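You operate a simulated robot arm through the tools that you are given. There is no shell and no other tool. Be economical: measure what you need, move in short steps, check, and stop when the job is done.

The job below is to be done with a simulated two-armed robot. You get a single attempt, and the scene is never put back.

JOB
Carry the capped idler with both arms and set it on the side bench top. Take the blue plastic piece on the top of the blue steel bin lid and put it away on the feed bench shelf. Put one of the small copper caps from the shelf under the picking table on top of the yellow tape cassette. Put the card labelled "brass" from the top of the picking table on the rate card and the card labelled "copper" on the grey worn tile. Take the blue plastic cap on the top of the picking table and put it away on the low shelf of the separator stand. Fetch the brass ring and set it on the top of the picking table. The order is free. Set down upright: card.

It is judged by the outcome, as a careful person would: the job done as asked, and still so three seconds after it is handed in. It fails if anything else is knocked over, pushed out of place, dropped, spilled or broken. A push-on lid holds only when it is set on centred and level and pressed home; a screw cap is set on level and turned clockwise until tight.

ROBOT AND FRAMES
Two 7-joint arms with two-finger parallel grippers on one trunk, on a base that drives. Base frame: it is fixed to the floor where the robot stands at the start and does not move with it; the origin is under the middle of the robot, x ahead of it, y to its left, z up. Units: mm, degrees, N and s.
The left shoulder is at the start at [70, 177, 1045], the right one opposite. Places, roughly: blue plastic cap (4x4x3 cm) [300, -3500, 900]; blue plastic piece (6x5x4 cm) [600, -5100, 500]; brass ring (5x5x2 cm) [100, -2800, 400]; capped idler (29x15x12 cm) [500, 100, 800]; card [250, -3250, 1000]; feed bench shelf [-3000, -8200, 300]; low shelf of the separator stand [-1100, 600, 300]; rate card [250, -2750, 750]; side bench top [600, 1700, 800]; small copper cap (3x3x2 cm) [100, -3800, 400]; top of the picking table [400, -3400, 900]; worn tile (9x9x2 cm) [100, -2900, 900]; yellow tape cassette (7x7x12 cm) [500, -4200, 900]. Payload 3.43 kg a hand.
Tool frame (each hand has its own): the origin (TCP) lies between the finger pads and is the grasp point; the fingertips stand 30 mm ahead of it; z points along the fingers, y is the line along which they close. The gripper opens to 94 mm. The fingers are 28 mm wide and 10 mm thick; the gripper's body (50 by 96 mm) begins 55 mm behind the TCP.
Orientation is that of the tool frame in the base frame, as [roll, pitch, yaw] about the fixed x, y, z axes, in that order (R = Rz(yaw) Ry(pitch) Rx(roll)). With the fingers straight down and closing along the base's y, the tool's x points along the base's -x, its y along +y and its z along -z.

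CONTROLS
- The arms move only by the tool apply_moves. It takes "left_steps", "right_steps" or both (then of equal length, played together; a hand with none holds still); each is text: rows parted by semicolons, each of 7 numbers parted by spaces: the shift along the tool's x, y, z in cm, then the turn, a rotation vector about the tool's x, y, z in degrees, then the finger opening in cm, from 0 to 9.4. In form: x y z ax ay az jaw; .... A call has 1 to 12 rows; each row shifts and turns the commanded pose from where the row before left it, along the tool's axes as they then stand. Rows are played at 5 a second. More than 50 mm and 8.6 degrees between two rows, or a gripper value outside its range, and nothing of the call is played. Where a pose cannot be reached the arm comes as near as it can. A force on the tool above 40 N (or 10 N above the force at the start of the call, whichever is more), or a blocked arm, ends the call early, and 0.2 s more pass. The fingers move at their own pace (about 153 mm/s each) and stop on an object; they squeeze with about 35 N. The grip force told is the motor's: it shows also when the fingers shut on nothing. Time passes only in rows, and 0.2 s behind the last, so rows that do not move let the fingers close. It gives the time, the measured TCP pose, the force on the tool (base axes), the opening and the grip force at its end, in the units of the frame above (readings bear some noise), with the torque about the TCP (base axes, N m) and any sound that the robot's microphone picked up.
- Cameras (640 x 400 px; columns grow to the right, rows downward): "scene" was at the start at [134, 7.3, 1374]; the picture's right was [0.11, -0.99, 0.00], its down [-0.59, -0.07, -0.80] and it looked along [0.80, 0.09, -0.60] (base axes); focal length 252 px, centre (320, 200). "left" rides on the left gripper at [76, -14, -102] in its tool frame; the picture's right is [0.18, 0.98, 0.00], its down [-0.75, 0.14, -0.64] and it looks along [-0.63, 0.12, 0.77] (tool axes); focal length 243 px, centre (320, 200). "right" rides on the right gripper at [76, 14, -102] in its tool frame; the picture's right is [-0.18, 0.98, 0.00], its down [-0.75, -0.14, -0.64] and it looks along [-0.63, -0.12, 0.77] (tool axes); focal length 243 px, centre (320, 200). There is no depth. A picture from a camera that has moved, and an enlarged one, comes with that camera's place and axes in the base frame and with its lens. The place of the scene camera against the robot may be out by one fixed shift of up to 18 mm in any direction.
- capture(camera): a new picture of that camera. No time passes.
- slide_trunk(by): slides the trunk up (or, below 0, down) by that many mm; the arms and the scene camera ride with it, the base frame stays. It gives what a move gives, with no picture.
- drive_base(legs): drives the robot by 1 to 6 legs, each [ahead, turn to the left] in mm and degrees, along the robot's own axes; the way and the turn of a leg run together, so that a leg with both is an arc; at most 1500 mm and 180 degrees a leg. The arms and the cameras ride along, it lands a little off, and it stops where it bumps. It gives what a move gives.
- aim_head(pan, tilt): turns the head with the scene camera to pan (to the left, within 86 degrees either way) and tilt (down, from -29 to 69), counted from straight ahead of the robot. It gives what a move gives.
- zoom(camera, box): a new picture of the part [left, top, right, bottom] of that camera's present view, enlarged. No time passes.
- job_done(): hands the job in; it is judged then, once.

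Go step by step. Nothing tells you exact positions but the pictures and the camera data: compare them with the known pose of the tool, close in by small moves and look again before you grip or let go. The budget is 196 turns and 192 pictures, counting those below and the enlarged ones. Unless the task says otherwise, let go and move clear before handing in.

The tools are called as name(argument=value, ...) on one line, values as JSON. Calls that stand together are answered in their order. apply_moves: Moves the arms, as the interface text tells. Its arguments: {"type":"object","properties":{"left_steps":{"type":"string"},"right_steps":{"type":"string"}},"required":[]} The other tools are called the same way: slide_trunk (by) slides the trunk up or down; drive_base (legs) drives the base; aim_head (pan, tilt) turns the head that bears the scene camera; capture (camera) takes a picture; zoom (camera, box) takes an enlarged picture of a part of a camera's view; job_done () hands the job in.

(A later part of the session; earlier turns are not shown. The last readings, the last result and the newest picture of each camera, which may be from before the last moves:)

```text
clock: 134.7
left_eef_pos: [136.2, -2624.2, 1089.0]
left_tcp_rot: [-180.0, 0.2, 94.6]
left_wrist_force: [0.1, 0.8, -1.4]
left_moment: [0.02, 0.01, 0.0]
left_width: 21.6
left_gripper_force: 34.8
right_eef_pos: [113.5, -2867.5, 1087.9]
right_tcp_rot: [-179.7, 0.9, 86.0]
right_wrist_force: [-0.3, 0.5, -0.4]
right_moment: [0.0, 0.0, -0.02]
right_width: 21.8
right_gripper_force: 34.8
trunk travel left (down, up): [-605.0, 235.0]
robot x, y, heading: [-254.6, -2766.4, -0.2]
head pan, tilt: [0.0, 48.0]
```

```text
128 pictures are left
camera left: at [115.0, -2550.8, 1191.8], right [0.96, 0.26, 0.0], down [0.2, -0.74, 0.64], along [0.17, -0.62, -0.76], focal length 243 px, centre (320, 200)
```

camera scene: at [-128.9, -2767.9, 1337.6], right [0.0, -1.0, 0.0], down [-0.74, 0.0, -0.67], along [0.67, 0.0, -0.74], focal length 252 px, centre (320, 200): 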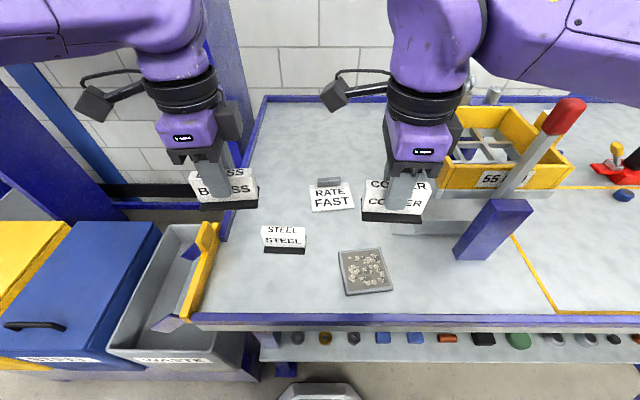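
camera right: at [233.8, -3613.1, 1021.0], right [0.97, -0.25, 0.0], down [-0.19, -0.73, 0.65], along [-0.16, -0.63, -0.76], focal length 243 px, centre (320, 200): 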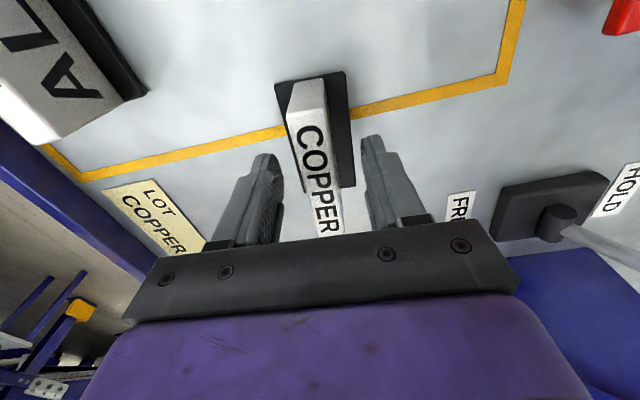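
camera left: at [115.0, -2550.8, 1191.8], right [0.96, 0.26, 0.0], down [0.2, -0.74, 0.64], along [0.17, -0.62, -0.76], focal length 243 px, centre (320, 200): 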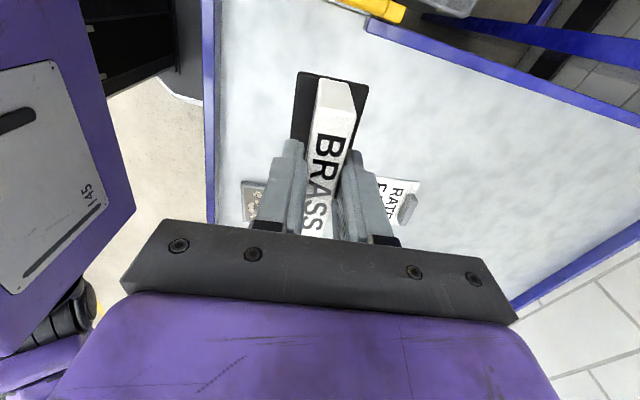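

Good station. I enlarge the rate card and tile to place exactly.

zoom(camera="scene", box=[280, 160, 420, 310])

capture(camera="right")

```text
2.67 times, centred on (350, 235) of scene
camera zoom: at [-128.9, -2767.9, 1337.6], right [0.0, -1.0, 0.0], down [-0.74, 0.0, -0.67], along [0.67, 0.0, -0.74], focal length 672 px, centre (240, 107)
```

zoom: 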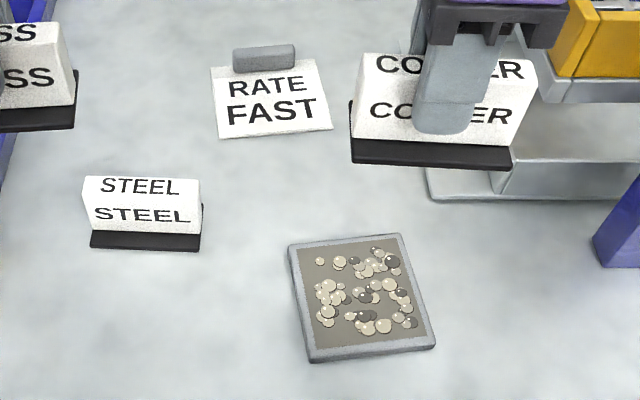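

```text
126 pictures are left
camera right: at [133.0, -2791.0, 1190.4], right [0.97, -0.25, 0.0], down [-0.19, -0.73, 0.65], along [-0.17, -0.63, -0.76], focal length 243 px, centre (320, 200)
```

right: 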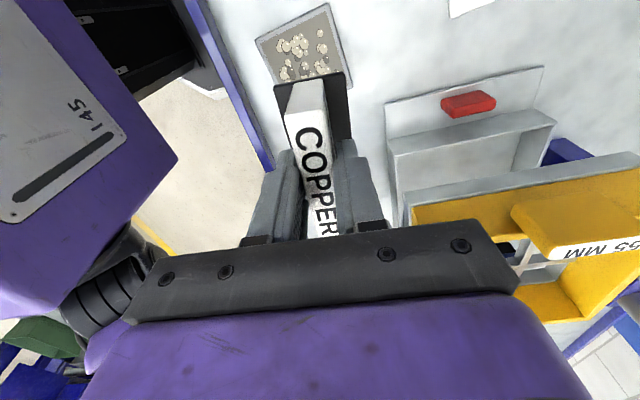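

Rate card's free part is centred at about (294,−2788) after correcting the camera bias, turned ≈6.6°. Moving the brass card above it.

apply_moves(left_steps="-2.93 2.4 1 0 0 -0.33 0;-2.93 2.4 1 0 0 -0.33 0;-2.93 2.4 1 0 0 -0.33 0;-2.93 2.4 1 0 0 -0.33 0;-2.93 2.4 1 0 0 -0.33 0;-2.93 2.4 1 0 0 -0.33 0", right_steps="0 -1.3 0 0 0 0 0;0 -1.3 0 0 0 0 0;0 -1.3 0 0 0 0 0;0 -1.3 0 0 0 0 0;0 -1.3 0 0 0 0 0;0 -1.3 0 0 0 0 0")

capture(camera="left")

capture(camera="scene")

```text
clock: 136.1
left_eef_pos: [295.7, -2788.1, 1030.8]
left_tcp_rot: [-179.9, 0.1, 96.8]
left_wrist_force: [1.0, -0.8, -1.0]
left_moment: [0.01, 0.03, -0.01]
left_width: 21.5
left_gripper_force: 35.1
right_eef_pos: [36.3, -2863.2, 1089.7]
right_tcp_rot: [-179.7, 0.8, 86.1]
right_wrist_force: [0.1, -0.5, -1.5]
right_moment: [0.05, -0.01, 0.0]
right_width: 21.5
right_gripper_force: 35.0
trunk travel left (down, up): [-605.0, 235.0]
robot x, y, heading: [-255.0, -2762.1, -0.0]
head pan, tilt: [0.0, 48.0]
```

```text
125 pictures are left
camera left: at [272.0, -2713.2, 1134.1], right [0.95, 0.3, 0.0], down [0.23, -0.73, 0.64], along [0.19, -0.61, -0.77], focal length 243 px, centre (320, 200)
```

left: 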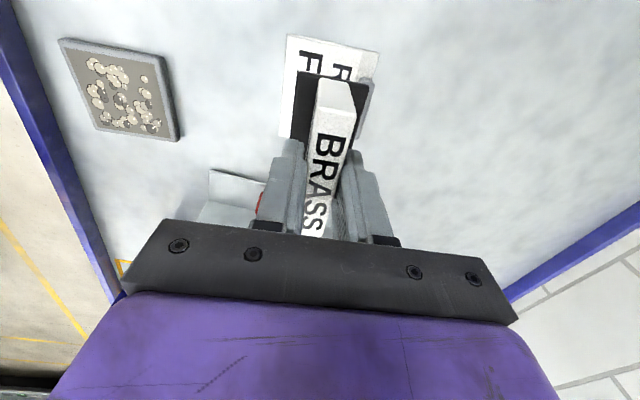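

```text
124 pictures are left
camera scene: at [-128.1, -2769.3, 1337.5], right [0.0, -1.0, 0.0], down [-0.74, 0.0, -0.67], along [0.67, 0.0, -0.74], focal length 252 px, centre (320, 200)
```

scene: 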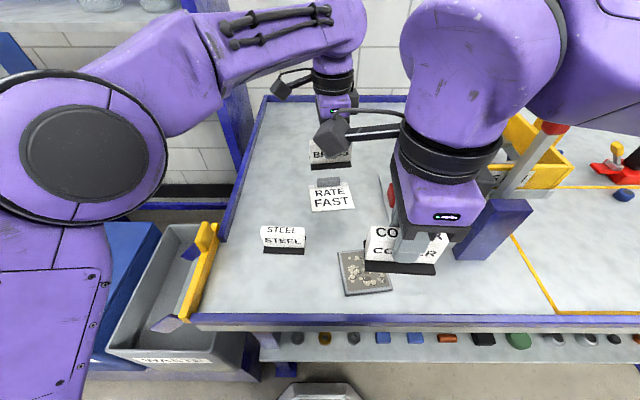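

The held card is centred over the rate card's free part. Lowering it.

apply_moves(left_steps="0 0 3 0 0 0 0;0 0 3 0 0 0 0;0 0 3 0 0 0 0;0 0 1.3 0 0 0 0;0 0 0 0 0 0 0")

capture(camera="left")

zoom(camera="scene", box=[270, 140, 390, 230])

```text
clock: 137.2
left_eef_pos: [294.6, -2787.1, 925.3]
left_tcp_rot: [-180.0, 0.2, 96.7]
left_wrist_force: [-0.2, 0.4, -0.6]
left_moment: [-0.01, -0.02, 0.0]
left_width: 21.4
left_gripper_force: 35.5
right_eef_pos: [34.3, -2861.6, 1090.7]
right_tcp_rot: [-179.8, 0.8, 86.0]
right_wrist_force: [0.4, 0.7, 0.1]
right_moment: [-0.01, 0.0, 0.06]
right_width: 21.5
right_gripper_force: 35.2
trunk travel left (down, up): [-605.0, 235.0]
robot x, y, heading: [-259.2, -2764.5, 0.2]
head pan, tilt: [0.0, 48.0]
```

```text
123 pictures are left
camera left: at [271.8, -2713.1, 1028.4], right [0.95, 0.3, 0.0], down [0.23, -0.73, 0.64], along [0.19, -0.62, -0.76], focal length 243 px, centre (320, 200)
```

left: 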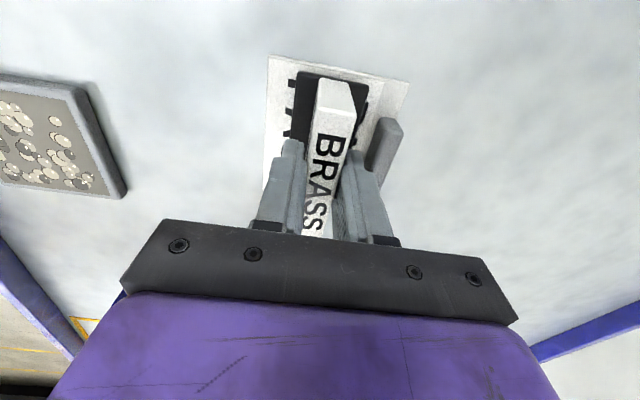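

```text
4.44 times, centred on (330, 185) of scene
camera zoom: at [-129.5, -2767.7, 1337.7], right [0.0, -1.0, 0.0], down [-0.74, 0.0, -0.67], along [0.67, 0.0, -0.74], focal length 1120 px, centre (276, 267)
```

zoom: 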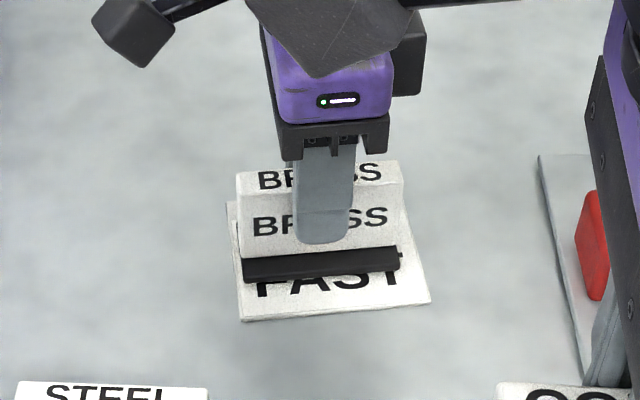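

I shift it 5 mm toward me, away from the weight, and set it down.

apply_moves(left_steps="-0.2 -0.5 0.2 0 0 0 0;0 0 0.3 0 0 0 0;0 0 0.2 0 0 0 0;0 0 0 0 0 0 0")

zoom(camera="scene", box=[270, 140, 390, 230])

```text
clock: 138.2
left_eef_pos: [290.6, -2790.6, 920.9]
left_tcp_rot: [179.9, 0.3, 96.8]
left_wrist_force: [1.0, -0.2, 7.7]
left_moment: [-0.03, 0.09, -0.01]
left_width: 21.6
left_gripper_force: 34.8
right_eef_pos: [34.6, -2861.8, 1091.1]
right_tcp_rot: [-179.8, 0.8, 85.9]
right_wrist_force: [-0.6, 0.2, 0.1]
right_moment: [0.02, 0.02, 0.04]
right_width: 21.3
right_gripper_force: 35.2
trunk travel left (down, up): [-605.0, 235.0]
robot x, y, heading: [-254.8, -2764.7, -0.2]
head pan, tilt: [0.0, 48.0]
```

```text
4.44 times, centred on (330, 185) of scene
camera zoom: at [-130.0, -2767.7, 1337.9], right [0.0, -1.0, 0.0], down [-0.74, 0.0, -0.67], along [0.67, 0.0, -0.74], focal length 1120 px, centre (276, 267)
```

zoom: 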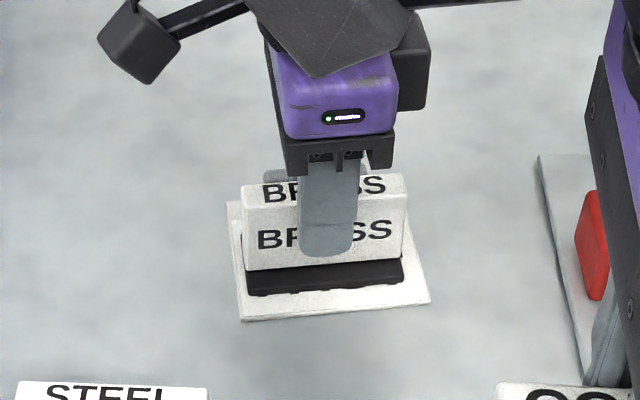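

Touched down squarely. Opening, rising, and moving the left hand away to the left.

apply_moves(left_steps="0 0 0 0 0 0 2.5;0 0 0 0 0 0 4;0 0 0 0 0 0 4;0 0 -2 0 0 0 4;0 0 -4 0 0 0 4;0 0 -4 0 0 0 4;0 0 -4 0 0 0 4;3 -2.4 -1 0 0 0 4;3 -2.4 0 0 0 0 4;3 -2.4 0 0 0 0 4;3 -2.4 0 0 0 0 4;3 -2.4 0 0 0 0 4")

capture(camera="scene")

capture(camera="right")

```text
clock: 140.8
left_eef_pos: [153.2, -2651.8, 1068.0]
left_tcp_rot: [-180.0, 0.3, 96.7]
left_wrist_force: [-0.2, 0.3, 0.8]
left_moment: [-0.03, 0.0, -0.03]
left_width: 40.1
left_gripper_force: 0.1
right_eef_pos: [34.5, -2860.1, 1089.6]
right_tcp_rot: [-179.8, 1.2, 86.0]
right_wrist_force: [-0.2, -0.4, -0.9]
right_moment: [-0.04, -0.02, 0.0]
right_width: 21.6
right_gripper_force: 35.2
trunk travel left (down, up): [-605.0, 235.0]
robot x, y, heading: [-258.6, -2765.6, 0.1]
head pan, tilt: [0.0, 48.0]
```

```text
120 pictures are left
camera scene: at [-129.9, -2765.0, 1337.7], right [0.0, -1.0, 0.0], down [-0.74, 0.0, -0.67], along [0.67, 0.0, -0.74], focal length 252 px, centre (320, 200)
```

scene: 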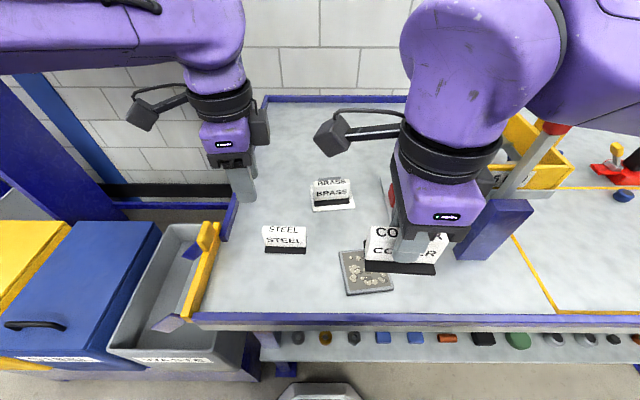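

```text
119 pictures are left
camera right: at [53.7, -2783.3, 1191.8], right [0.97, -0.25, 0.0], down [-0.19, -0.73, 0.66], along [-0.17, -0.64, -0.75], focal length 243 px, centre (320, 200)
```

right: 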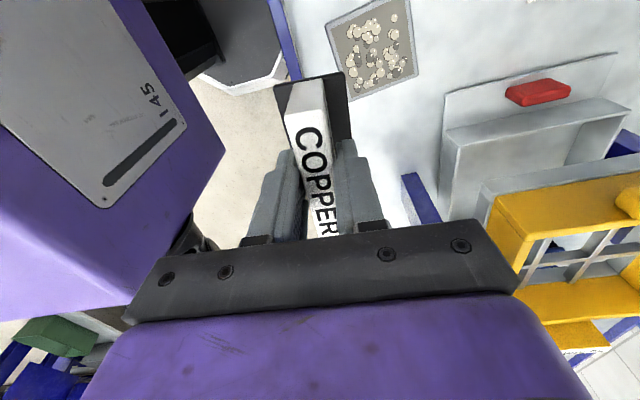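

Brass card stands well on the rate card. Tile centre ≈(94,−2850), turned ≈7°; I move the copper card above it.

apply_moves(right_steps="0 0 0 0 0 -5.5 0;0 0 0 0 0 -5.5 0;0.1 3 0 0 0 0 0;0.15 3 0 0 0 0 0;0 0 4 0 0 0 0;0 0 4 0 0 0 0;0 0 4 0 0 0 0;0 0 0 0 0 0 0")

capture(camera="right")

zoom(camera="scene", box=[310, 210, 450, 310])

```text
clock: 142.7
left_eef_pos: [153.7, -2653.9, 1069.6]
left_tcp_rot: [-180.0, 0.3, 96.8]
left_wrist_force: [-0.4, -0.1, 1.0]
left_moment: [0.01, 0.02, -0.01]
left_width: 40.0
left_gripper_force: 0.1
right_eef_pos: [93.8, -2853.8, 968.5]
right_tcp_rot: [-179.7, 0.9, 97.0]
right_wrist_force: [0.9, 0.0, -1.0]
right_moment: [-0.02, 0.0, 0.01]
right_width: 21.7
right_gripper_force: 35.0
trunk travel left (down, up): [-605.0, 235.0]
robot x, y, heading: [-253.4, -2766.9, -0.1]
head pan, tilt: [0.0, 48.0]
```

```text
118 pictures are left
camera right: at [99.4, -2774.1, 1070.4], right [1.0, -0.06, 0.0], down [-0.04, -0.76, 0.65], along [-0.04, -0.65, -0.76], focal length 243 px, centre (320, 200)
```

right: 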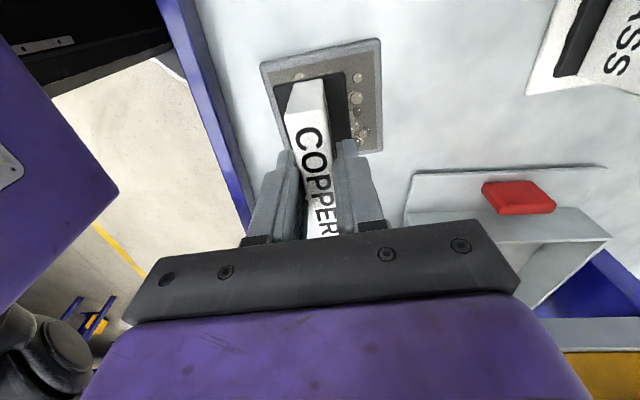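

```text
4.00 times, centred on (380, 260) of scene
camera zoom: at [-129.8, -2767.7, 1337.7], right [0.0, -1.0, 0.0], down [-0.74, 0.0, -0.67], along [0.67, 0.0, -0.74], focal length 1008 px, centre (80, -40)
```

zoom: 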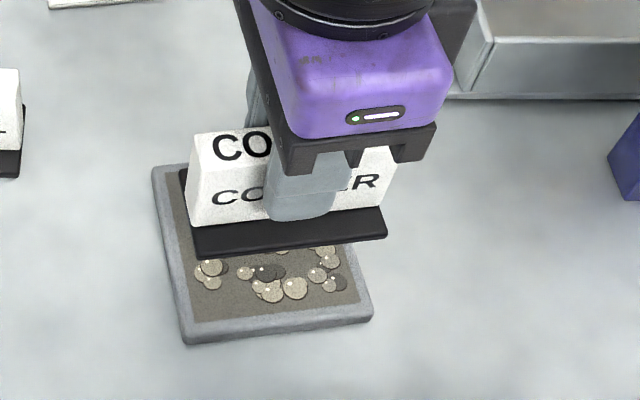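

I shift 6 mm left and lower onto the tile.

apply_moves(right_steps="0.6 0.1 1 0 0 0 0;0 0 1 0 0 0 0;0 0 0.4 0 0 0 0;0 0 0 0 0 0 0")

zoom(camera="scene", box=[310, 210, 450, 310])

capture(camera="right")

```text
clock: 143.7
left_eef_pos: [153.3, -2655.8, 1069.3]
left_tcp_rot: [-179.9, 0.2, 96.7]
left_wrist_force: [0.5, 0.0, 0.4]
left_moment: [-0.02, -0.01, 0.0]
left_width: 40.1
left_gripper_force: 0.1
right_eef_pos: [94.0, -2847.6, 944.1]
right_tcp_rot: [-179.6, 0.8, 97.0]
right_wrist_force: [-0.2, 0.7, 0.3]
right_moment: [0.01, -0.01, 0.01]
right_width: 21.6
right_gripper_force: 34.8
trunk travel left (down, up): [-605.0, 235.0]
robot x, y, heading: [-256.0, -2764.9, -0.1]
head pan, tilt: [0.0, 48.0]
```

```text
4.00 times, centred on (380, 260) of scene
camera zoom: at [-129.4, -2767.6, 1337.7], right [0.0, -1.0, 0.0], down [-0.74, 0.0, -0.67], along [0.67, 0.0, -0.74], focal length 1008 px, centre (80, -40)
```

zoom: 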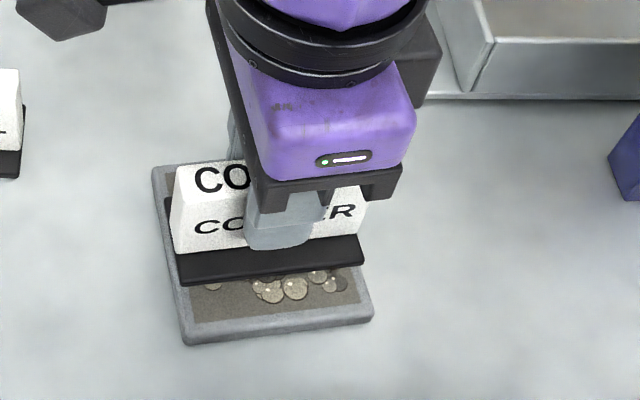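

```text
115 pictures are left
camera right: at [98.8, -2768.8, 1045.7], right [1.0, -0.06, 0.0], down [-0.04, -0.76, 0.65], along [-0.04, -0.65, -0.76], focal length 243 px, centre (320, 200)
```

right: 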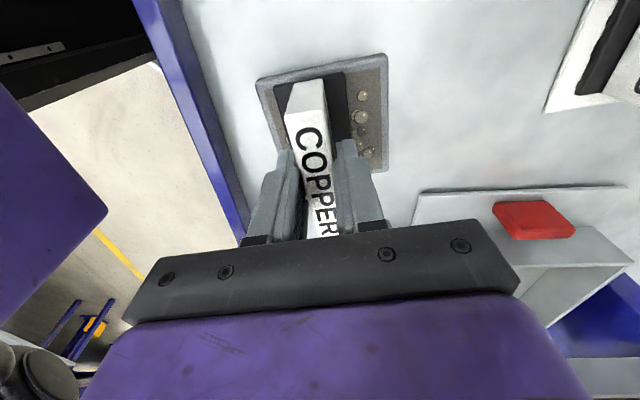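

Shift 5 mm deeper, then touch down.

apply_moves(right_steps="0.1 0.5 0.2 0 0 0 0;0 0 0.3 0 0 0 0;0 0 0.3 0 0 0 0;0 0 0 0 0 0 0")

zoom(camera="scene", box=[310, 210, 450, 310])

```text
clock: 144.7
left_eef_pos: [153.8, -2654.4, 1070.0]
left_tcp_rot: [179.9, 0.3, 96.7]
left_wrist_force: [0.4, 0.0, 0.1]
left_moment: [0.01, -0.02, 0.02]
left_width: 40.1
left_gripper_force: 0.0
right_eef_pos: [98.0, -2847.1, 936.3]
right_tcp_rot: [-179.6, 0.8, 97.0]
right_wrist_force: [0.0, 0.0, -0.3]
right_moment: [0.0, 0.0, 0.0]
right_width: 21.7
right_gripper_force: 35.1
trunk travel left (down, up): [-605.0, 235.0]
robot x, y, heading: [-258.1, -2763.3, -0.2]
head pan, tilt: [0.0, 48.0]
```

```text
4.00 times, centred on (380, 260) of scene
camera zoom: at [-129.4, -2767.6, 1337.7], right [0.0, -1.0, 0.0], down [-0.74, 0.0, -0.67], along [0.67, 0.0, -0.74], focal length 1008 px, centre (80, -40)
```

zoom: 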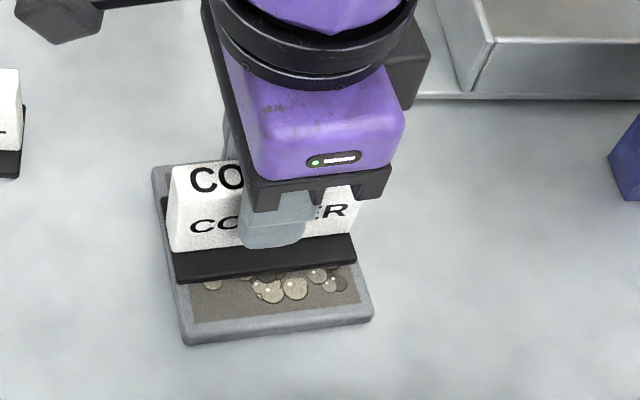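

apply_moves(right_steps="0 0 0.2 0 0 0 0;0 0 0.2 0 0 0 0;0 0 0.2 0 0 0 0;0 0 0 0 0 0 0")

capture(camera="right")

```text
clock: 145.7
left_eef_pos: [153.7, -2655.4, 1069.0]
left_tcp_rot: [-180.0, 0.2, 96.5]
left_wrist_force: [0.7, 0.3, 0.7]
left_moment: [0.03, -0.02, 0.01]
left_width: 39.8
left_gripper_force: 0.2
right_eef_pos: [99.4, -2845.8, 929.8]
right_tcp_rot: [-179.6, 0.9, 97.0]
right_wrist_force: [0.2, 0.8, -0.7]
right_moment: [-0.01, -0.01, -0.02]
right_width: 21.3
right_gripper_force: 34.8
trunk travel left (down, up): [-605.0, 235.0]
robot x, y, heading: [-255.4, -2764.8, -0.2]
head pan, tilt: [0.0, 48.0]
```

```text
113 pictures are left
camera right: at [103.9, -2767.4, 1032.1], right [1.0, -0.06, 0.0], down [-0.04, -0.75, 0.65], along [-0.04, -0.65, -0.76], focal length 243 px, centre (320, 200)
```

right: 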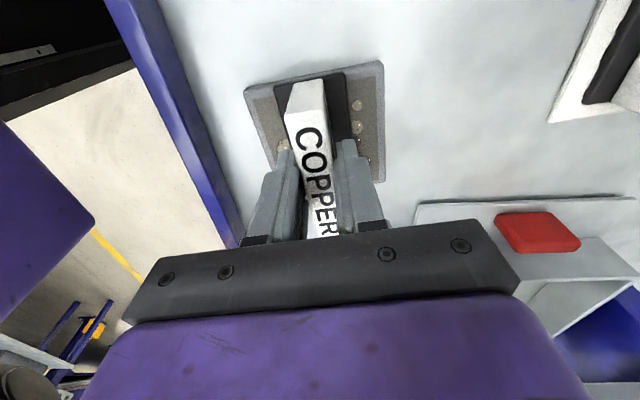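

apply_moves(right_steps="-0.2 0 0.2 0 0 0 0;0 0 0.2 0 0 0 0;0 0 0 0 0 0 0")

apply_moves(right_steps="0 0 0.2 0 0 0 0;0 0 0.1 0 0 0 0;0 0 0 0 0 0 0")

```text
clock: 146.4
left_eef_pos: [152.2, -2653.3, 1070.8]
left_tcp_rot: [180.0, 0.3, 96.7]
left_wrist_force: [-0.4, 0.3, 0.0]
left_moment: [-0.02, 0.04, 0.01]
left_width: 40.2
left_gripper_force: 0.1
right_eef_pos: [98.3, -2848.0, 929.0]
right_tcp_rot: [-180.0, 0.8, 97.0]
right_wrist_force: [4.3, 0.6, 25.5]
right_moment: [-0.21, -0.1, 0.01]
right_width: 21.5
right_gripper_force: 35.3
trunk travel left (down, up): [-605.0, 235.0]
robot x, y, heading: [-254.7, -2768.9, 0.1]
head pan, tilt: [0.0, 48.0]
```

```text
clock: 147.2
left_eef_pos: [151.5, -2653.2, 1069.9]
left_tcp_rot: [-180.0, 0.3, 96.7]
left_wrist_force: [1.6, 0.8, 0.4]
left_moment: [0.03, -0.02, 0.0]
left_width: 39.9
left_gripper_force: 0.0
right_eef_pos: [97.0, -2848.4, 924.9]
right_tcp_rot: [-179.7, 0.9, 97.0]
right_wrist_force: [5.7, 1.6, 31.4]
right_moment: [0.04, -0.06, 0.03]
right_width: 21.4
right_gripper_force: 35.3
trunk travel left (down, up): [-605.0, 235.0]
robot x, y, heading: [-252.3, -2763.1, -0.1]
head pan, tilt: [0.0, 48.0]
```

It's firmly down on the tile. Releasing and rising.

apply_moves(right_steps="0 0 -0.2 0 0 0 0;0 0 0 0 0 0 2.5;0 0 0 0 0 0 4;0 0 0 0 0 0 4;0 0 -2 0 0 0 4;0 0 -4 0 0 0 4;0 0 -4 0 0 0 4;0 0 -4 0 0 0 4;0 0 -2 0 0 0 4")

zoom(camera="scene", box=[250, 150, 450, 310])

```text
clock: 149.2
left_eef_pos: [153.9, -2654.7, 1069.7]
left_tcp_rot: [-180.0, 0.1, 96.8]
left_wrist_force: [-1.1, -2.0, 0.2]
left_moment: [-0.02, 0.05, -0.01]
left_width: 39.7
left_gripper_force: 0.1
right_eef_pos: [97.5, -2847.1, 1086.3]
right_tcp_rot: [-179.6, 0.9, 97.1]
right_wrist_force: [-0.1, -1.0, -0.5]
right_moment: [-0.02, 0.02, 0.03]
right_width: 39.9
right_gripper_force: 0.1
trunk travel left (down, up): [-605.0, 235.0]
robot x, y, heading: [-252.4, -2764.2, -0.1]
head pan, tilt: [0.0, 48.0]
```

```text
2.50 times, centred on (350, 230) of scene
camera zoom: at [-129.6, -2767.6, 1337.7], right [0.0, -1.0, 0.0], down [-0.74, 0.0, -0.67], along [0.67, 0.0, -0.74], focal length 630 px, centre (245, 125)
```

zoom: 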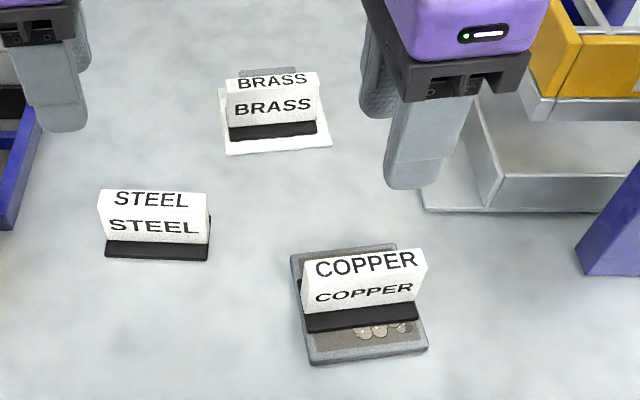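

Both cards stand well. Next the brass ring on the shelf: I back out, turn the hands straight again, and lower the trunk to look under the table.

drive_base(legs=[[-260, 0]])

apply_moves(left_steps="0 0 0 0 0 -8.4 4;0 0 0 0 0 -8.4 4;0 0 0 0 0 -8.4 4;0 0 0 0 0 -8.4 4;0 0 0 0 0 -8.4 4;0 0 0 0 0 -8.4 4;0 0 0 0 0 -8.4 4;0 0 0 0 0 -8.4 4;0 0 0 0 0 -8.4 4;0 0 0 0 0 -8.4 4", right_steps="0 0 0 0 0 -8.3 8;0 0 0 0 0 -8.3 8;0 0 0 0 0 -8.3 8;0 0 0 0 0 -8.3 8;0 0 0 0 0 -8.3 8;0 0 0 0 0 -8.3 8;0 0 0 0 0 -8.3 8;0 0 0 0 0 -8.3 8;0 0 0 0 0 -8.3 8;0 0 0 0 0 -8.3 8")

slide_trunk(by=-470)

aim_head(pan=-5, tilt=35)

capture(camera="scene")

capture(camera="right")

```text
clock: 151.1
left_eef_pos: [-106.2, -2651.9, 1069.8]
left_tcp_rot: [-179.8, 0.2, 97.1]
left_wrist_force: [0.2, 0.7, 0.2]
left_moment: [-0.01, -0.02, -0.01]
left_width: 39.9
left_gripper_force: 0.1
right_eef_pos: [-159.9, -2845.7, 1085.6]
right_tcp_rot: [-179.6, 0.9, 97.3]
right_wrist_force: [-0.6, -0.2, -1.1]
right_moment: [0.03, -0.02, -0.04]
right_width: 39.9
right_gripper_force: 0.0
trunk travel left (down, up): [-605.0, 235.0]
robot x, y, heading: [-514.8, -2766.5, 0.2]
head pan, tilt: [0.0, 48.0]
```

```text
clock: 153.3
left_eef_pos: [-107.7, -2652.1, 1069.4]
left_tcp_rot: [-179.8, 0.0, -178.9]
left_wrist_force: [0.5, -0.5, 0.4]
left_moment: [-0.01, 0.03, 0.01]
left_width: 40.0
left_gripper_force: 0.1
right_eef_pos: [-160.7, -2845.5, 1086.4]
right_tcp_rot: [-179.2, -0.2, -179.6]
right_wrist_force: [0.1, -0.4, 0.1]
right_moment: [-0.02, -0.01, 0.01]
right_width: 80.1
right_gripper_force: 0.1
trunk travel left (down, up): [-605.0, 235.0]
robot x, y, heading: [-515.9, -2766.2, 0.3]
head pan, tilt: [0.0, 48.0]
```

```text
refused: -470 is not a number from -400 to 400
```

```text
clock: 154.1
left_eef_pos: [-108.2, -2651.7, 1068.6]
left_tcp_rot: [-179.8, -0.1, -179.0]
left_wrist_force: [0.6, 0.4, -0.1]
left_moment: [-0.01, 0.0, -0.01]
left_width: 39.9
left_gripper_force: 0.1
right_eef_pos: [-160.2, -2845.9, 1086.1]
right_tcp_rot: [-179.1, -0.3, -179.8]
right_wrist_force: [-0.3, 0.1, -0.2]
right_moment: [0.0, 0.01, 0.0]
right_width: 79.8
right_gripper_force: 0.0
trunk travel left (down, up): [-605.0, 235.0]
robot x, y, heading: [-514.2, -2768.3, 0.3]
head pan, tilt: [-5.0, 35.0]
```

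```text
111 pictures are left
camera scene: at [-379.6, -2774.8, 1356.6], right [-0.08, -1.0, 0.0], down [-0.57, 0.05, -0.82], along [0.82, -0.07, -0.57], focal length 252 px, centre (320, 200)
```

scene: 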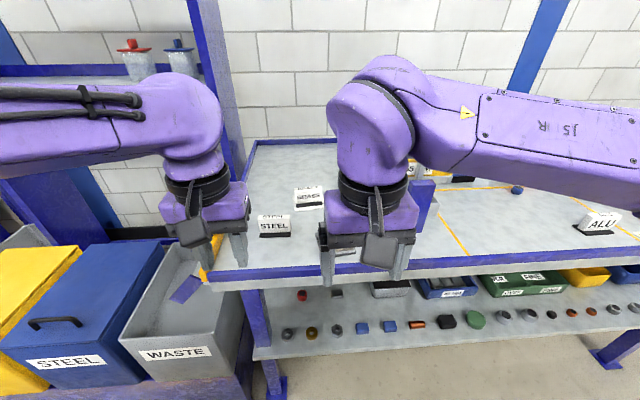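

```text
110 pictures are left
camera right: at [-236.7, -2830.1, 1189.1], right [0.18, 0.98, -0.02], down [0.76, -0.13, 0.64], along [0.63, -0.13, -0.77], focal length 243 px, centre (320, 200)
```

right: 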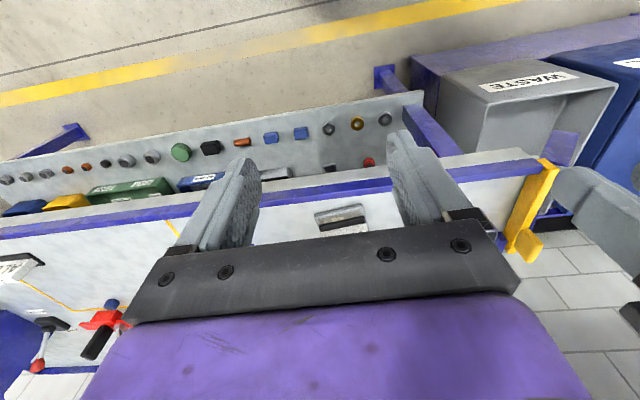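

The ring is visible at the shelf's left end. I pull the left hand back and lower the trunk in two slides.

apply_moves(left_steps="4 0 0 0 0 0 4;4 0 0 0 0 0 4;4 0 0 0 0 0 4")

slide_trunk(by=-400)

slide_trunk(by=-80)

capture(camera="scene")

capture(camera="right")

```text
clock: 154.9
left_eef_pos: [-227.3, -2653.4, 1069.0]
left_tcp_rot: [-179.7, 0.0, -179.0]
left_wrist_force: [0.9, 0.2, 0.3]
left_moment: [0.03, 0.04, -0.01]
left_width: 40.1
left_gripper_force: 0.1
right_eef_pos: [-162.3, -2844.6, 1086.3]
right_tcp_rot: [-179.1, -0.2, -179.7]
right_wrist_force: [-0.9, 0.1, 0.2]
right_moment: [-0.01, -0.03, -0.02]
right_width: 80.2
right_gripper_force: 0.1
trunk travel left (down, up): [-605.0, 235.0]
robot x, y, heading: [-512.9, -2763.7, 0.2]
head pan, tilt: [-5.0, 35.0]
```

```text
clock: 158.7
left_eef_pos: [-226.7, -2653.4, 669.4]
left_tcp_rot: [-179.8, 0.0, -179.1]
left_wrist_force: [0.0, -1.3, -0.8]
left_moment: [0.01, -0.03, -0.03]
left_width: 39.9
left_gripper_force: 0.0
right_eef_pos: [-159.7, -2845.6, 685.4]
right_tcp_rot: [-179.1, -0.3, -179.7]
right_wrist_force: [-0.3, -0.3, -0.6]
right_moment: [-0.02, 0.03, -0.01]
right_width: 79.8
right_gripper_force: 0.0
trunk travel left (down, up): [-205.0, 635.0]
robot x, y, heading: [-512.1, -2764.9, 0.0]
head pan, tilt: [-5.0, 35.0]
```

```text
clock: 159.9
left_eef_pos: [-226.7, -2654.7, 588.8]
left_tcp_rot: [-179.8, 0.1, -179.0]
left_wrist_force: [-0.4, -0.4, -0.3]
left_moment: [0.0, 0.03, 0.01]
left_width: 40.0
left_gripper_force: 0.1
right_eef_pos: [-160.9, -2845.5, 606.7]
right_tcp_rot: [-179.1, -0.3, -179.7]
right_wrist_force: [-0.3, -1.4, -0.1]
right_moment: [0.02, -0.02, -0.01]
right_width: 80.2
right_gripper_force: 0.0
trunk travel left (down, up): [-125.0, 715.0]
robot x, y, heading: [-513.2, -2764.5, 0.4]
head pan, tilt: [-5.0, 35.0]
```

```text
109 pictures are left
camera scene: at [-379.7, -2774.8, 876.7], right [-0.08, -1.0, 0.0], down [-0.57, 0.05, -0.82], along [0.82, -0.07, -0.57], focal length 252 px, centre (320, 200)
```

scene: 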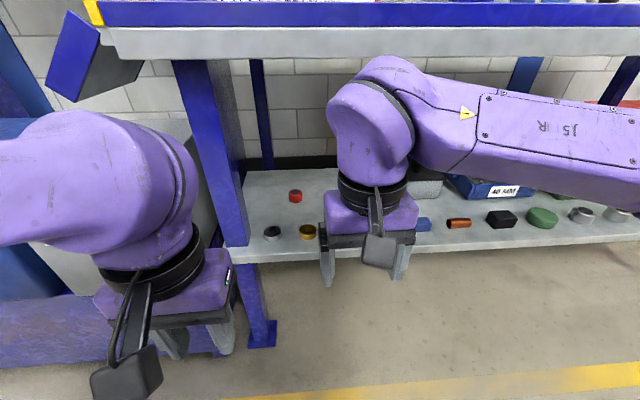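

```text
108 pictures are left
camera right: at [-236.9, -2830.1, 709.2], right [0.18, 0.98, -0.02], down [0.76, -0.13, 0.64], along [0.63, -0.13, -0.77], focal length 243 px, centre (320, 200)
```

right: 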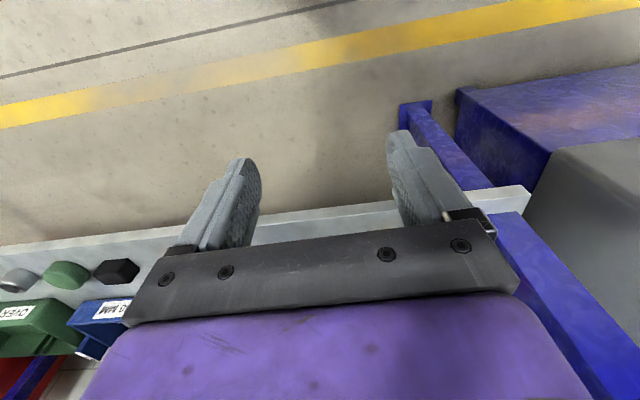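

Two views put the ring at about (68,−2785,460) with the shelf top near z≈448. Before driving closer, I check where the left elbow stands against the bins.

aim_head(pan=60, tilt=35)

capture(camera="scene")

```text
clock: 161.2
left_eef_pos: [-225.8, -2653.8, 588.7]
left_tcp_rot: [-179.8, -0.1, -179.0]
left_wrist_force: [0.1, -0.5, -0.2]
left_moment: [0.01, -0.04, 0.02]
left_width: 40.1
left_gripper_force: 0.1
right_eef_pos: [-161.1, -2845.7, 605.8]
right_tcp_rot: [-179.1, -0.3, -179.8]
right_wrist_force: [-0.1, -0.1, -0.7]
right_moment: [0.02, -0.01, 0.02]
right_width: 80.3
right_gripper_force: 0.1
trunk travel left (down, up): [-125.0, 715.0]
robot x, y, heading: [-516.6, -2763.8, 0.1]
head pan, tilt: [60.0, 35.0]
```

```text
107 pictures are left
camera scene: at [-423.5, -2691.0, 876.7], right [0.87, -0.5, 0.0], down [-0.29, -0.5, -0.82], along [0.41, 0.71, -0.57], focal length 252 px, centre (320, 200)
```

scene: 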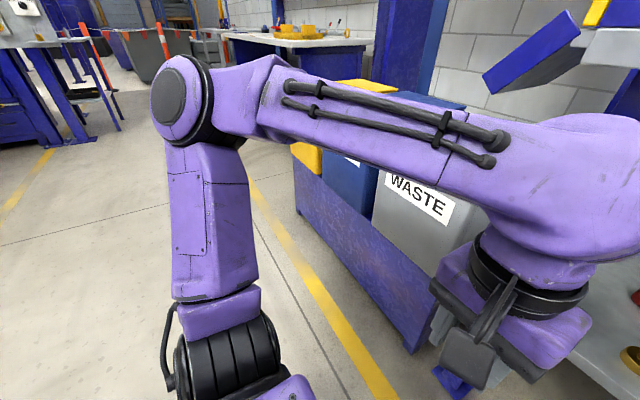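

The left elbow is well back from the bins, so driving in is safe. I tilt the right hand forward 32° and drive 110.

apply_moves(right_steps="0 0 0 0 -8 0 8;0 0 0 0 -8 0 8;0 0 0 0 -8 0 8;0 0 0 0 -8 0 8")

drive_base(legs=[[110, 0]])

aim_head(pan=-5, tilt=35)

capture(camera="scene")

capture(camera="right")

```text
clock: 162.2
left_eef_pos: [-226.9, -2654.0, 588.3]
left_tcp_rot: [-179.8, 0.0, -179.0]
left_wrist_force: [-0.3, 0.2, -0.8]
left_moment: [-0.03, 0.02, 0.01]
left_width: 40.0
left_gripper_force: 0.1
right_eef_pos: [-160.5, -2845.9, 605.8]
right_tcp_rot: [-178.9, 31.8, -179.1]
right_wrist_force: [-0.2, 0.2, 0.5]
right_moment: [-0.01, -0.02, -0.01]
right_width: 79.9
right_gripper_force: 0.0
trunk travel left (down, up): [-125.0, 715.0]
robot x, y, heading: [-517.5, -2768.3, 0.3]
head pan, tilt: [60.0, 35.0]
```

```text
clock: 163.4
left_eef_pos: [-116.7, -2655.8, 588.5]
left_tcp_rot: [-179.9, 0.0, -179.1]
left_wrist_force: [0.1, -0.6, 0.1]
left_moment: [-0.02, -0.02, -0.04]
left_width: 40.0
left_gripper_force: 0.0
right_eef_pos: [-52.1, -2846.0, 606.3]
right_tcp_rot: [-178.9, 31.7, -179.2]
right_wrist_force: [-0.7, -0.9, -0.9]
right_moment: [-0.03, 0.0, -0.01]
right_width: 80.2
right_gripper_force: 0.0
trunk travel left (down, up): [-125.0, 715.0]
robot x, y, heading: [-401.7, -2765.0, 0.2]
head pan, tilt: [60.0, 35.0]
```

```text
clock: 164.8
left_eef_pos: [-116.8, -2655.5, 589.0]
left_tcp_rot: [-179.8, 0.0, -179.1]
left_wrist_force: [-0.9, -1.0, -0.4]
left_moment: [-0.03, -0.01, -0.01]
left_width: 39.9
left_gripper_force: 0.1
right_eef_pos: [-52.3, -2845.7, 604.9]
right_tcp_rot: [-178.9, 31.6, -179.3]
right_wrist_force: [-0.1, -1.1, 0.4]
right_moment: [-0.03, 0.03, -0.02]
right_width: 79.9
right_gripper_force: 0.1
trunk travel left (down, up): [-125.0, 715.0]
robot x, y, heading: [-408.6, -2765.7, 0.2]
head pan, tilt: [-5.0, 35.0]
```

```text
106 pictures are left
camera scene: at [-271.2, -2774.8, 876.7], right [-0.09, -1.0, 0.0], down [-0.57, 0.05, -0.82], along [0.82, -0.07, -0.57], focal length 252 px, centre (320, 200)
```

scene: 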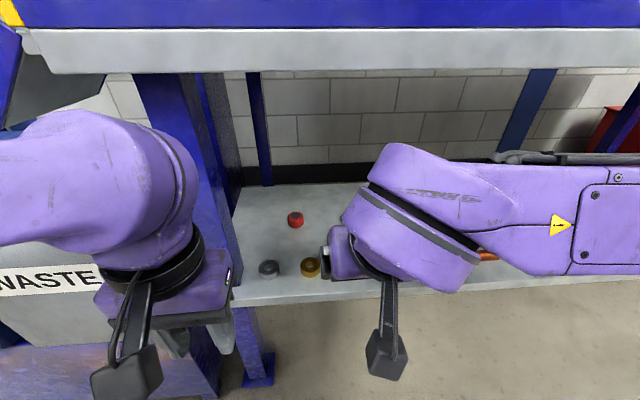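

```text
105 pictures are left
camera right: at [-171.2, -2831.2, 653.0], right [0.15, 0.98, 0.08], down [0.3, -0.13, 0.94], along [0.94, -0.12, -0.32], focal length 243 px, centre (320, 200)
```

right: 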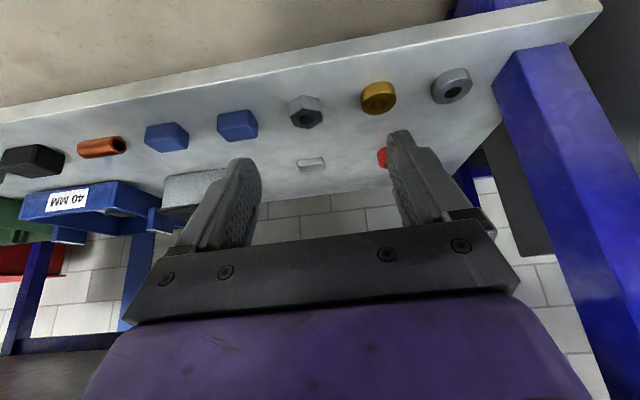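

Ring ≈(75,−2781,450). I move the right hand closer, above and in front of it, and look again.

apply_moves(right_steps="-1.53 2.17 2.7 0 0 0 8;-1.53 2.17 2.7 0 0 0 8;-1.53 2.17 2.7 0 0 0 8")

capture(camera="right")

capture(camera="scene")

```text
clock: 165.6
left_eef_pos: [-117.6, -2654.5, 588.3]
left_tcp_rot: [-179.8, 0.0, -179.1]
left_wrist_force: [-0.5, 0.0, -0.5]
left_moment: [-0.03, -0.01, 0.01]
left_width: 39.9
left_gripper_force: 0.1
right_eef_pos: [29.5, -2783.3, 561.9]
right_tcp_rot: [-178.8, 31.9, -179.2]
right_wrist_force: [-0.2, -0.3, 1.0]
right_moment: [0.0, 0.03, 0.0]
right_width: 80.1
right_gripper_force: 0.1
trunk travel left (down, up): [-125.0, 715.0]
robot x, y, heading: [-403.7, -2766.2, 0.2]
head pan, tilt: [-5.0, 35.0]
```

```text
104 pictures are left
camera right: at [-91.0, -2768.1, 608.7], right [0.15, 0.98, 0.08], down [0.3, -0.12, 0.94], along [0.94, -0.12, -0.32], focal length 243 px, centre (320, 200)
```

right: 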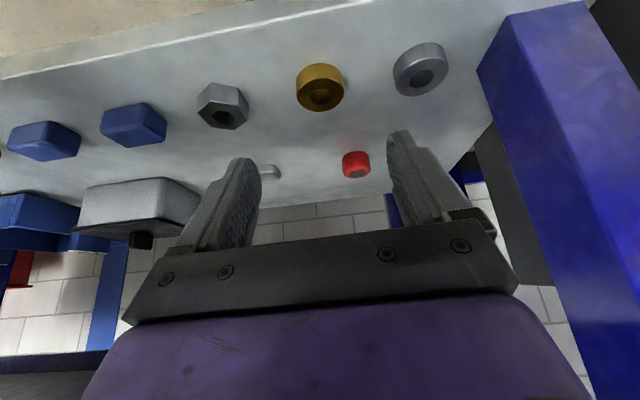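

```text
103 pictures are left
camera scene: at [-271.2, -2774.8, 876.7], right [-0.09, -1.0, 0.0], down [-0.57, 0.05, -0.82], along [0.82, -0.07, -0.57], focal length 252 px, centre (320, 200)
```

scene: 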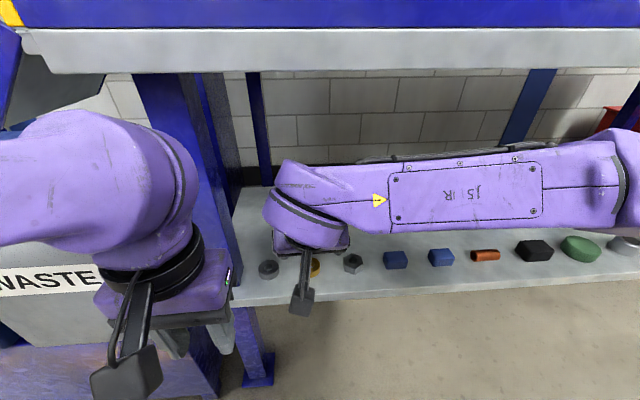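

Ring at ≈(84,−2780,443). I advance along the finger direction most of the way and check.

apply_moves(right_steps="0.2 0.1 2.5 0 0 0 7;0.2 0.1 2.5 0 0 0 7;0.2 0.1 2 0 0 0 7")

capture(camera="right")

```text
clock: 166.4
left_eef_pos: [-117.2, -2654.6, 588.7]
left_tcp_rot: [-179.8, 0.0, -179.1]
left_wrist_force: [-0.9, 0.9, 0.4]
left_moment: [0.01, 0.02, 0.0]
left_width: 39.9
left_gripper_force: 0.1
right_eef_pos: [58.7, -2780.4, 496.8]
right_tcp_rot: [-179.0, 31.6, -179.3]
right_wrist_force: [-0.3, 0.3, -0.4]
right_moment: [0.0, 0.01, 0.0]
right_width: 69.9
right_gripper_force: 0.1
trunk travel left (down, up): [-125.0, 715.0]
robot x, y, heading: [-404.8, -2766.5, -0.2]
head pan, tilt: [-5.0, 35.0]
```

```text
102 pictures are left
camera right: at [-59.1, -2765.9, 544.7], right [0.15, 0.98, 0.08], down [0.3, -0.13, 0.94], along [0.94, -0.12, -0.32], focal length 243 px, centre (320, 200)
```

right: 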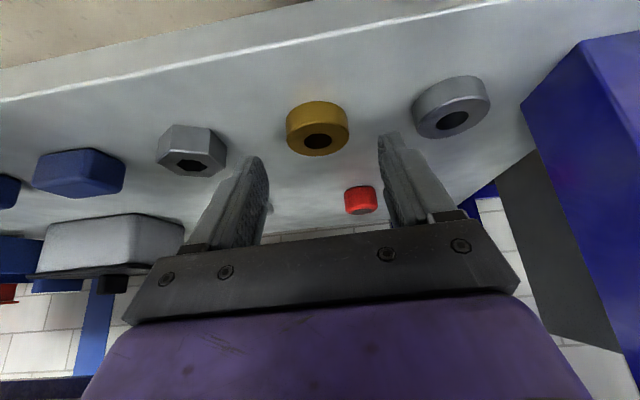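

Lined up. Advancing the last 27 mm along the fingers, then gripping.

apply_moves(right_steps="0 0 1.5 0 0 0 7;0 0 1 0 0 0 7;0 0 0.2 0 0 0 7")

capture(camera="right")

```text
clock: 167.2
left_eef_pos: [-118.1, -2655.3, 588.1]
left_tcp_rot: [-179.8, 0.0, -179.1]
left_wrist_force: [0.2, -0.1, -1.0]
left_moment: [0.01, -0.01, 0.04]
left_width: 40.3
left_gripper_force: 0.0
right_eef_pos: [75.8, -2780.0, 474.3]
right_tcp_rot: [-178.9, 31.7, -179.3]
right_wrist_force: [0.8, 0.5, 0.3]
right_moment: [0.0, 0.01, -0.01]
right_width: 70.0
right_gripper_force: 0.2
trunk travel left (down, up): [-125.0, 715.0]
robot x, y, heading: [-409.3, -2761.0, 0.1]
head pan, tilt: [-5.0, 35.0]
```

```text
101 pictures are left
camera right: at [-43.9, -2765.4, 521.6], right [0.15, 0.98, 0.08], down [0.3, -0.13, 0.94], along [0.94, -0.12, -0.32], focal length 243 px, centre (320, 200)
```

right: 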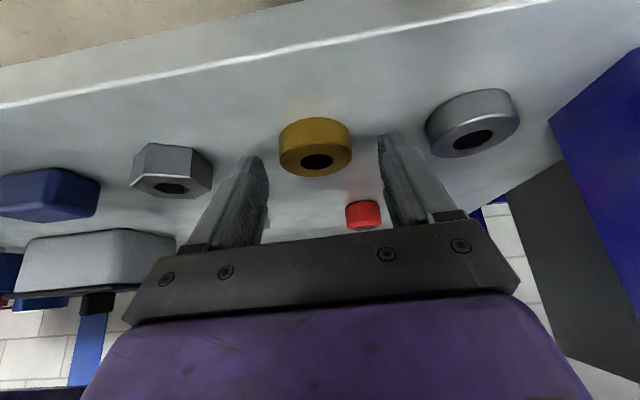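

apply_moves(right_steps="0.2 0 0.35 0 0 0 7;0 0 0 0 0 0 5;0 0 0 0 0 0 3;0 0 0 0 0 0 3;0 0 0 0 0 0 3")

capture(camera="right")

```text
clock: 168.4
left_eef_pos: [-120.3, -2655.4, 591.8]
left_tcp_rot: [-179.8, 0.2, -179.1]
left_wrist_force: [-0.4, 1.4, -0.4]
left_moment: [-0.01, 0.0, -0.01]
left_width: 40.1
left_gripper_force: 0.1
right_eef_pos: [76.0, -2779.7, 473.2]
right_tcp_rot: [-179.0, 32.0, -179.3]
right_wrist_force: [0.5, 4.0, 30.4]
right_moment: [0.75, -0.22, 0.04]
right_width: 40.6
right_gripper_force: 35.0
trunk travel left (down, up): [-125.0, 715.0]
robot x, y, heading: [-403.6, -2764.7, 0.2]
head pan, tilt: [-5.0, 35.0]
```

```text
100 pictures are left
camera right: at [-44.2, -2765.2, 519.7], right [0.15, 0.98, 0.08], down [0.3, -0.13, 0.95], along [0.94, -0.12, -0.31], focal length 243 px, centre (320, 200)
```

right: 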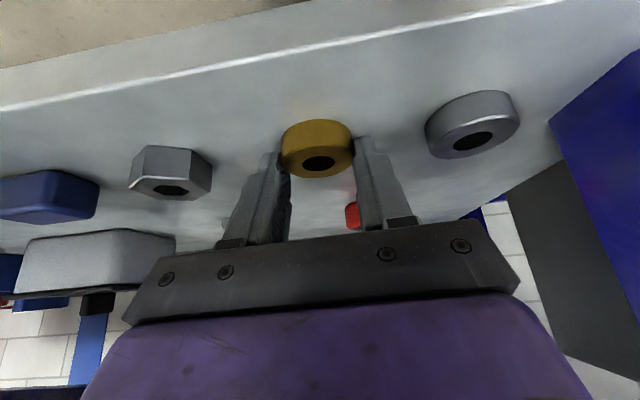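

The grip is off the ring's widest line (40 mm on a ~48 mm ring) and pressing on the shelf. I open, rise 3 mm, move 10 mm back and regrip.

apply_moves(right_steps="0 0 0 0 0 0 5;0 0 0 0 0 0 7;-0.16 0 -0.25 0 0 0 7;0.85 0 -0.53 0 0 0 7;0 0 0 0 0 0 7")

capture(camera="right")

```text
clock: 168.8
left_eef_pos: [-118.9, -2655.3, 589.6]
left_tcp_rot: [-179.9, 0.0, -179.2]
left_wrist_force: [0.2, 0.2, -0.1]
left_moment: [-0.02, 0.0, 0.0]
left_width: 40.1
left_gripper_force: 0.1
right_eef_pos: [75.8, -2782.3, 473.2]
right_tcp_rot: [-179.0, 32.1, -179.8]
right_wrist_force: [-9.8, -8.3, 16.2]
right_moment: [0.32, 0.24, 0.25]
right_width: 65.3
right_gripper_force: 0.1
trunk travel left (down, up): [-125.0, 715.0]
robot x, y, heading: [-408.0, -2765.1, 0.1]
head pan, tilt: [-5.0, 35.0]
stopped in row 2 (right hand): the force on the tool passed its limit (the readings are from after the stop); the commanded pose is now the measured one
```

```text
99 pictures are left
camera right: at [-43.6, -2766.9, 520.0], right [0.16, 0.98, 0.08], down [0.3, -0.13, 0.95], along [0.94, -0.13, -0.31], focal length 243 px, centre (320, 200)
```

right: 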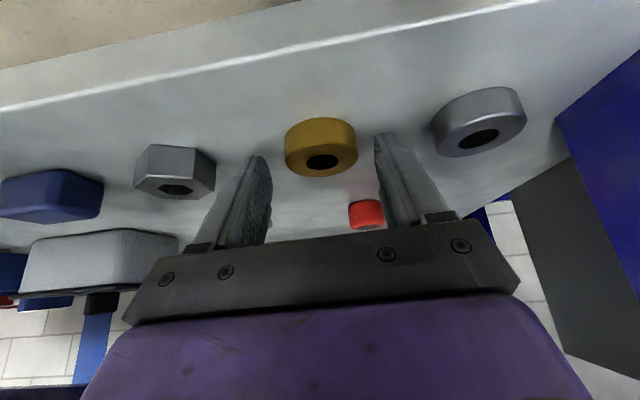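

apply_moves(right_steps="-0.2 0.15 -0.3 0 0 0 7;0.85 0 -0.53 0 0 0 7;0 0 0 0 0 0 7")

capture(camera="right")

```text
clock: 169.6
left_eef_pos: [-117.5, -2655.7, 588.7]
left_tcp_rot: [-179.8, 0.1, -179.0]
left_wrist_force: [0.5, 0.7, 0.1]
left_moment: [0.03, 0.02, -0.03]
left_width: 40.3
left_gripper_force: 0.0
right_eef_pos: [66.5, -2780.5, 474.7]
right_tcp_rot: [-178.9, 31.8, -179.6]
right_wrist_force: [0.0, -0.7, -0.6]
right_moment: [0.05, -0.03, 0.0]
right_width: 70.0
right_gripper_force: 0.1
trunk travel left (down, up): [-125.0, 715.0]
robot x, y, heading: [-407.8, -2767.2, 0.0]
head pan, tilt: [-5.0, 35.0]
```

```text
98 pictures are left
camera right: at [-52.9, -2764.7, 522.0], right [0.16, 0.98, 0.08], down [0.3, -0.13, 0.94], along [0.94, -0.13, -0.32], focal length 243 px, centre (320, 200)
```

right: 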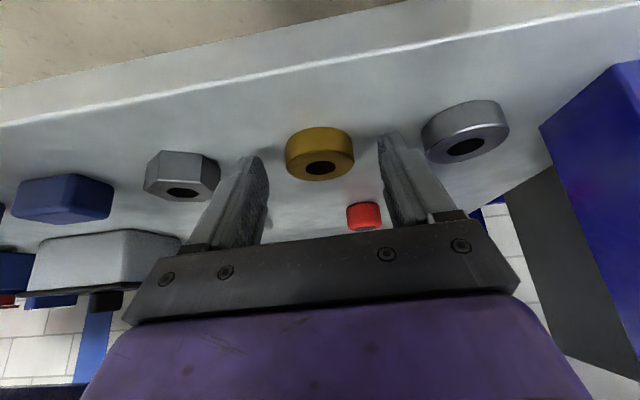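

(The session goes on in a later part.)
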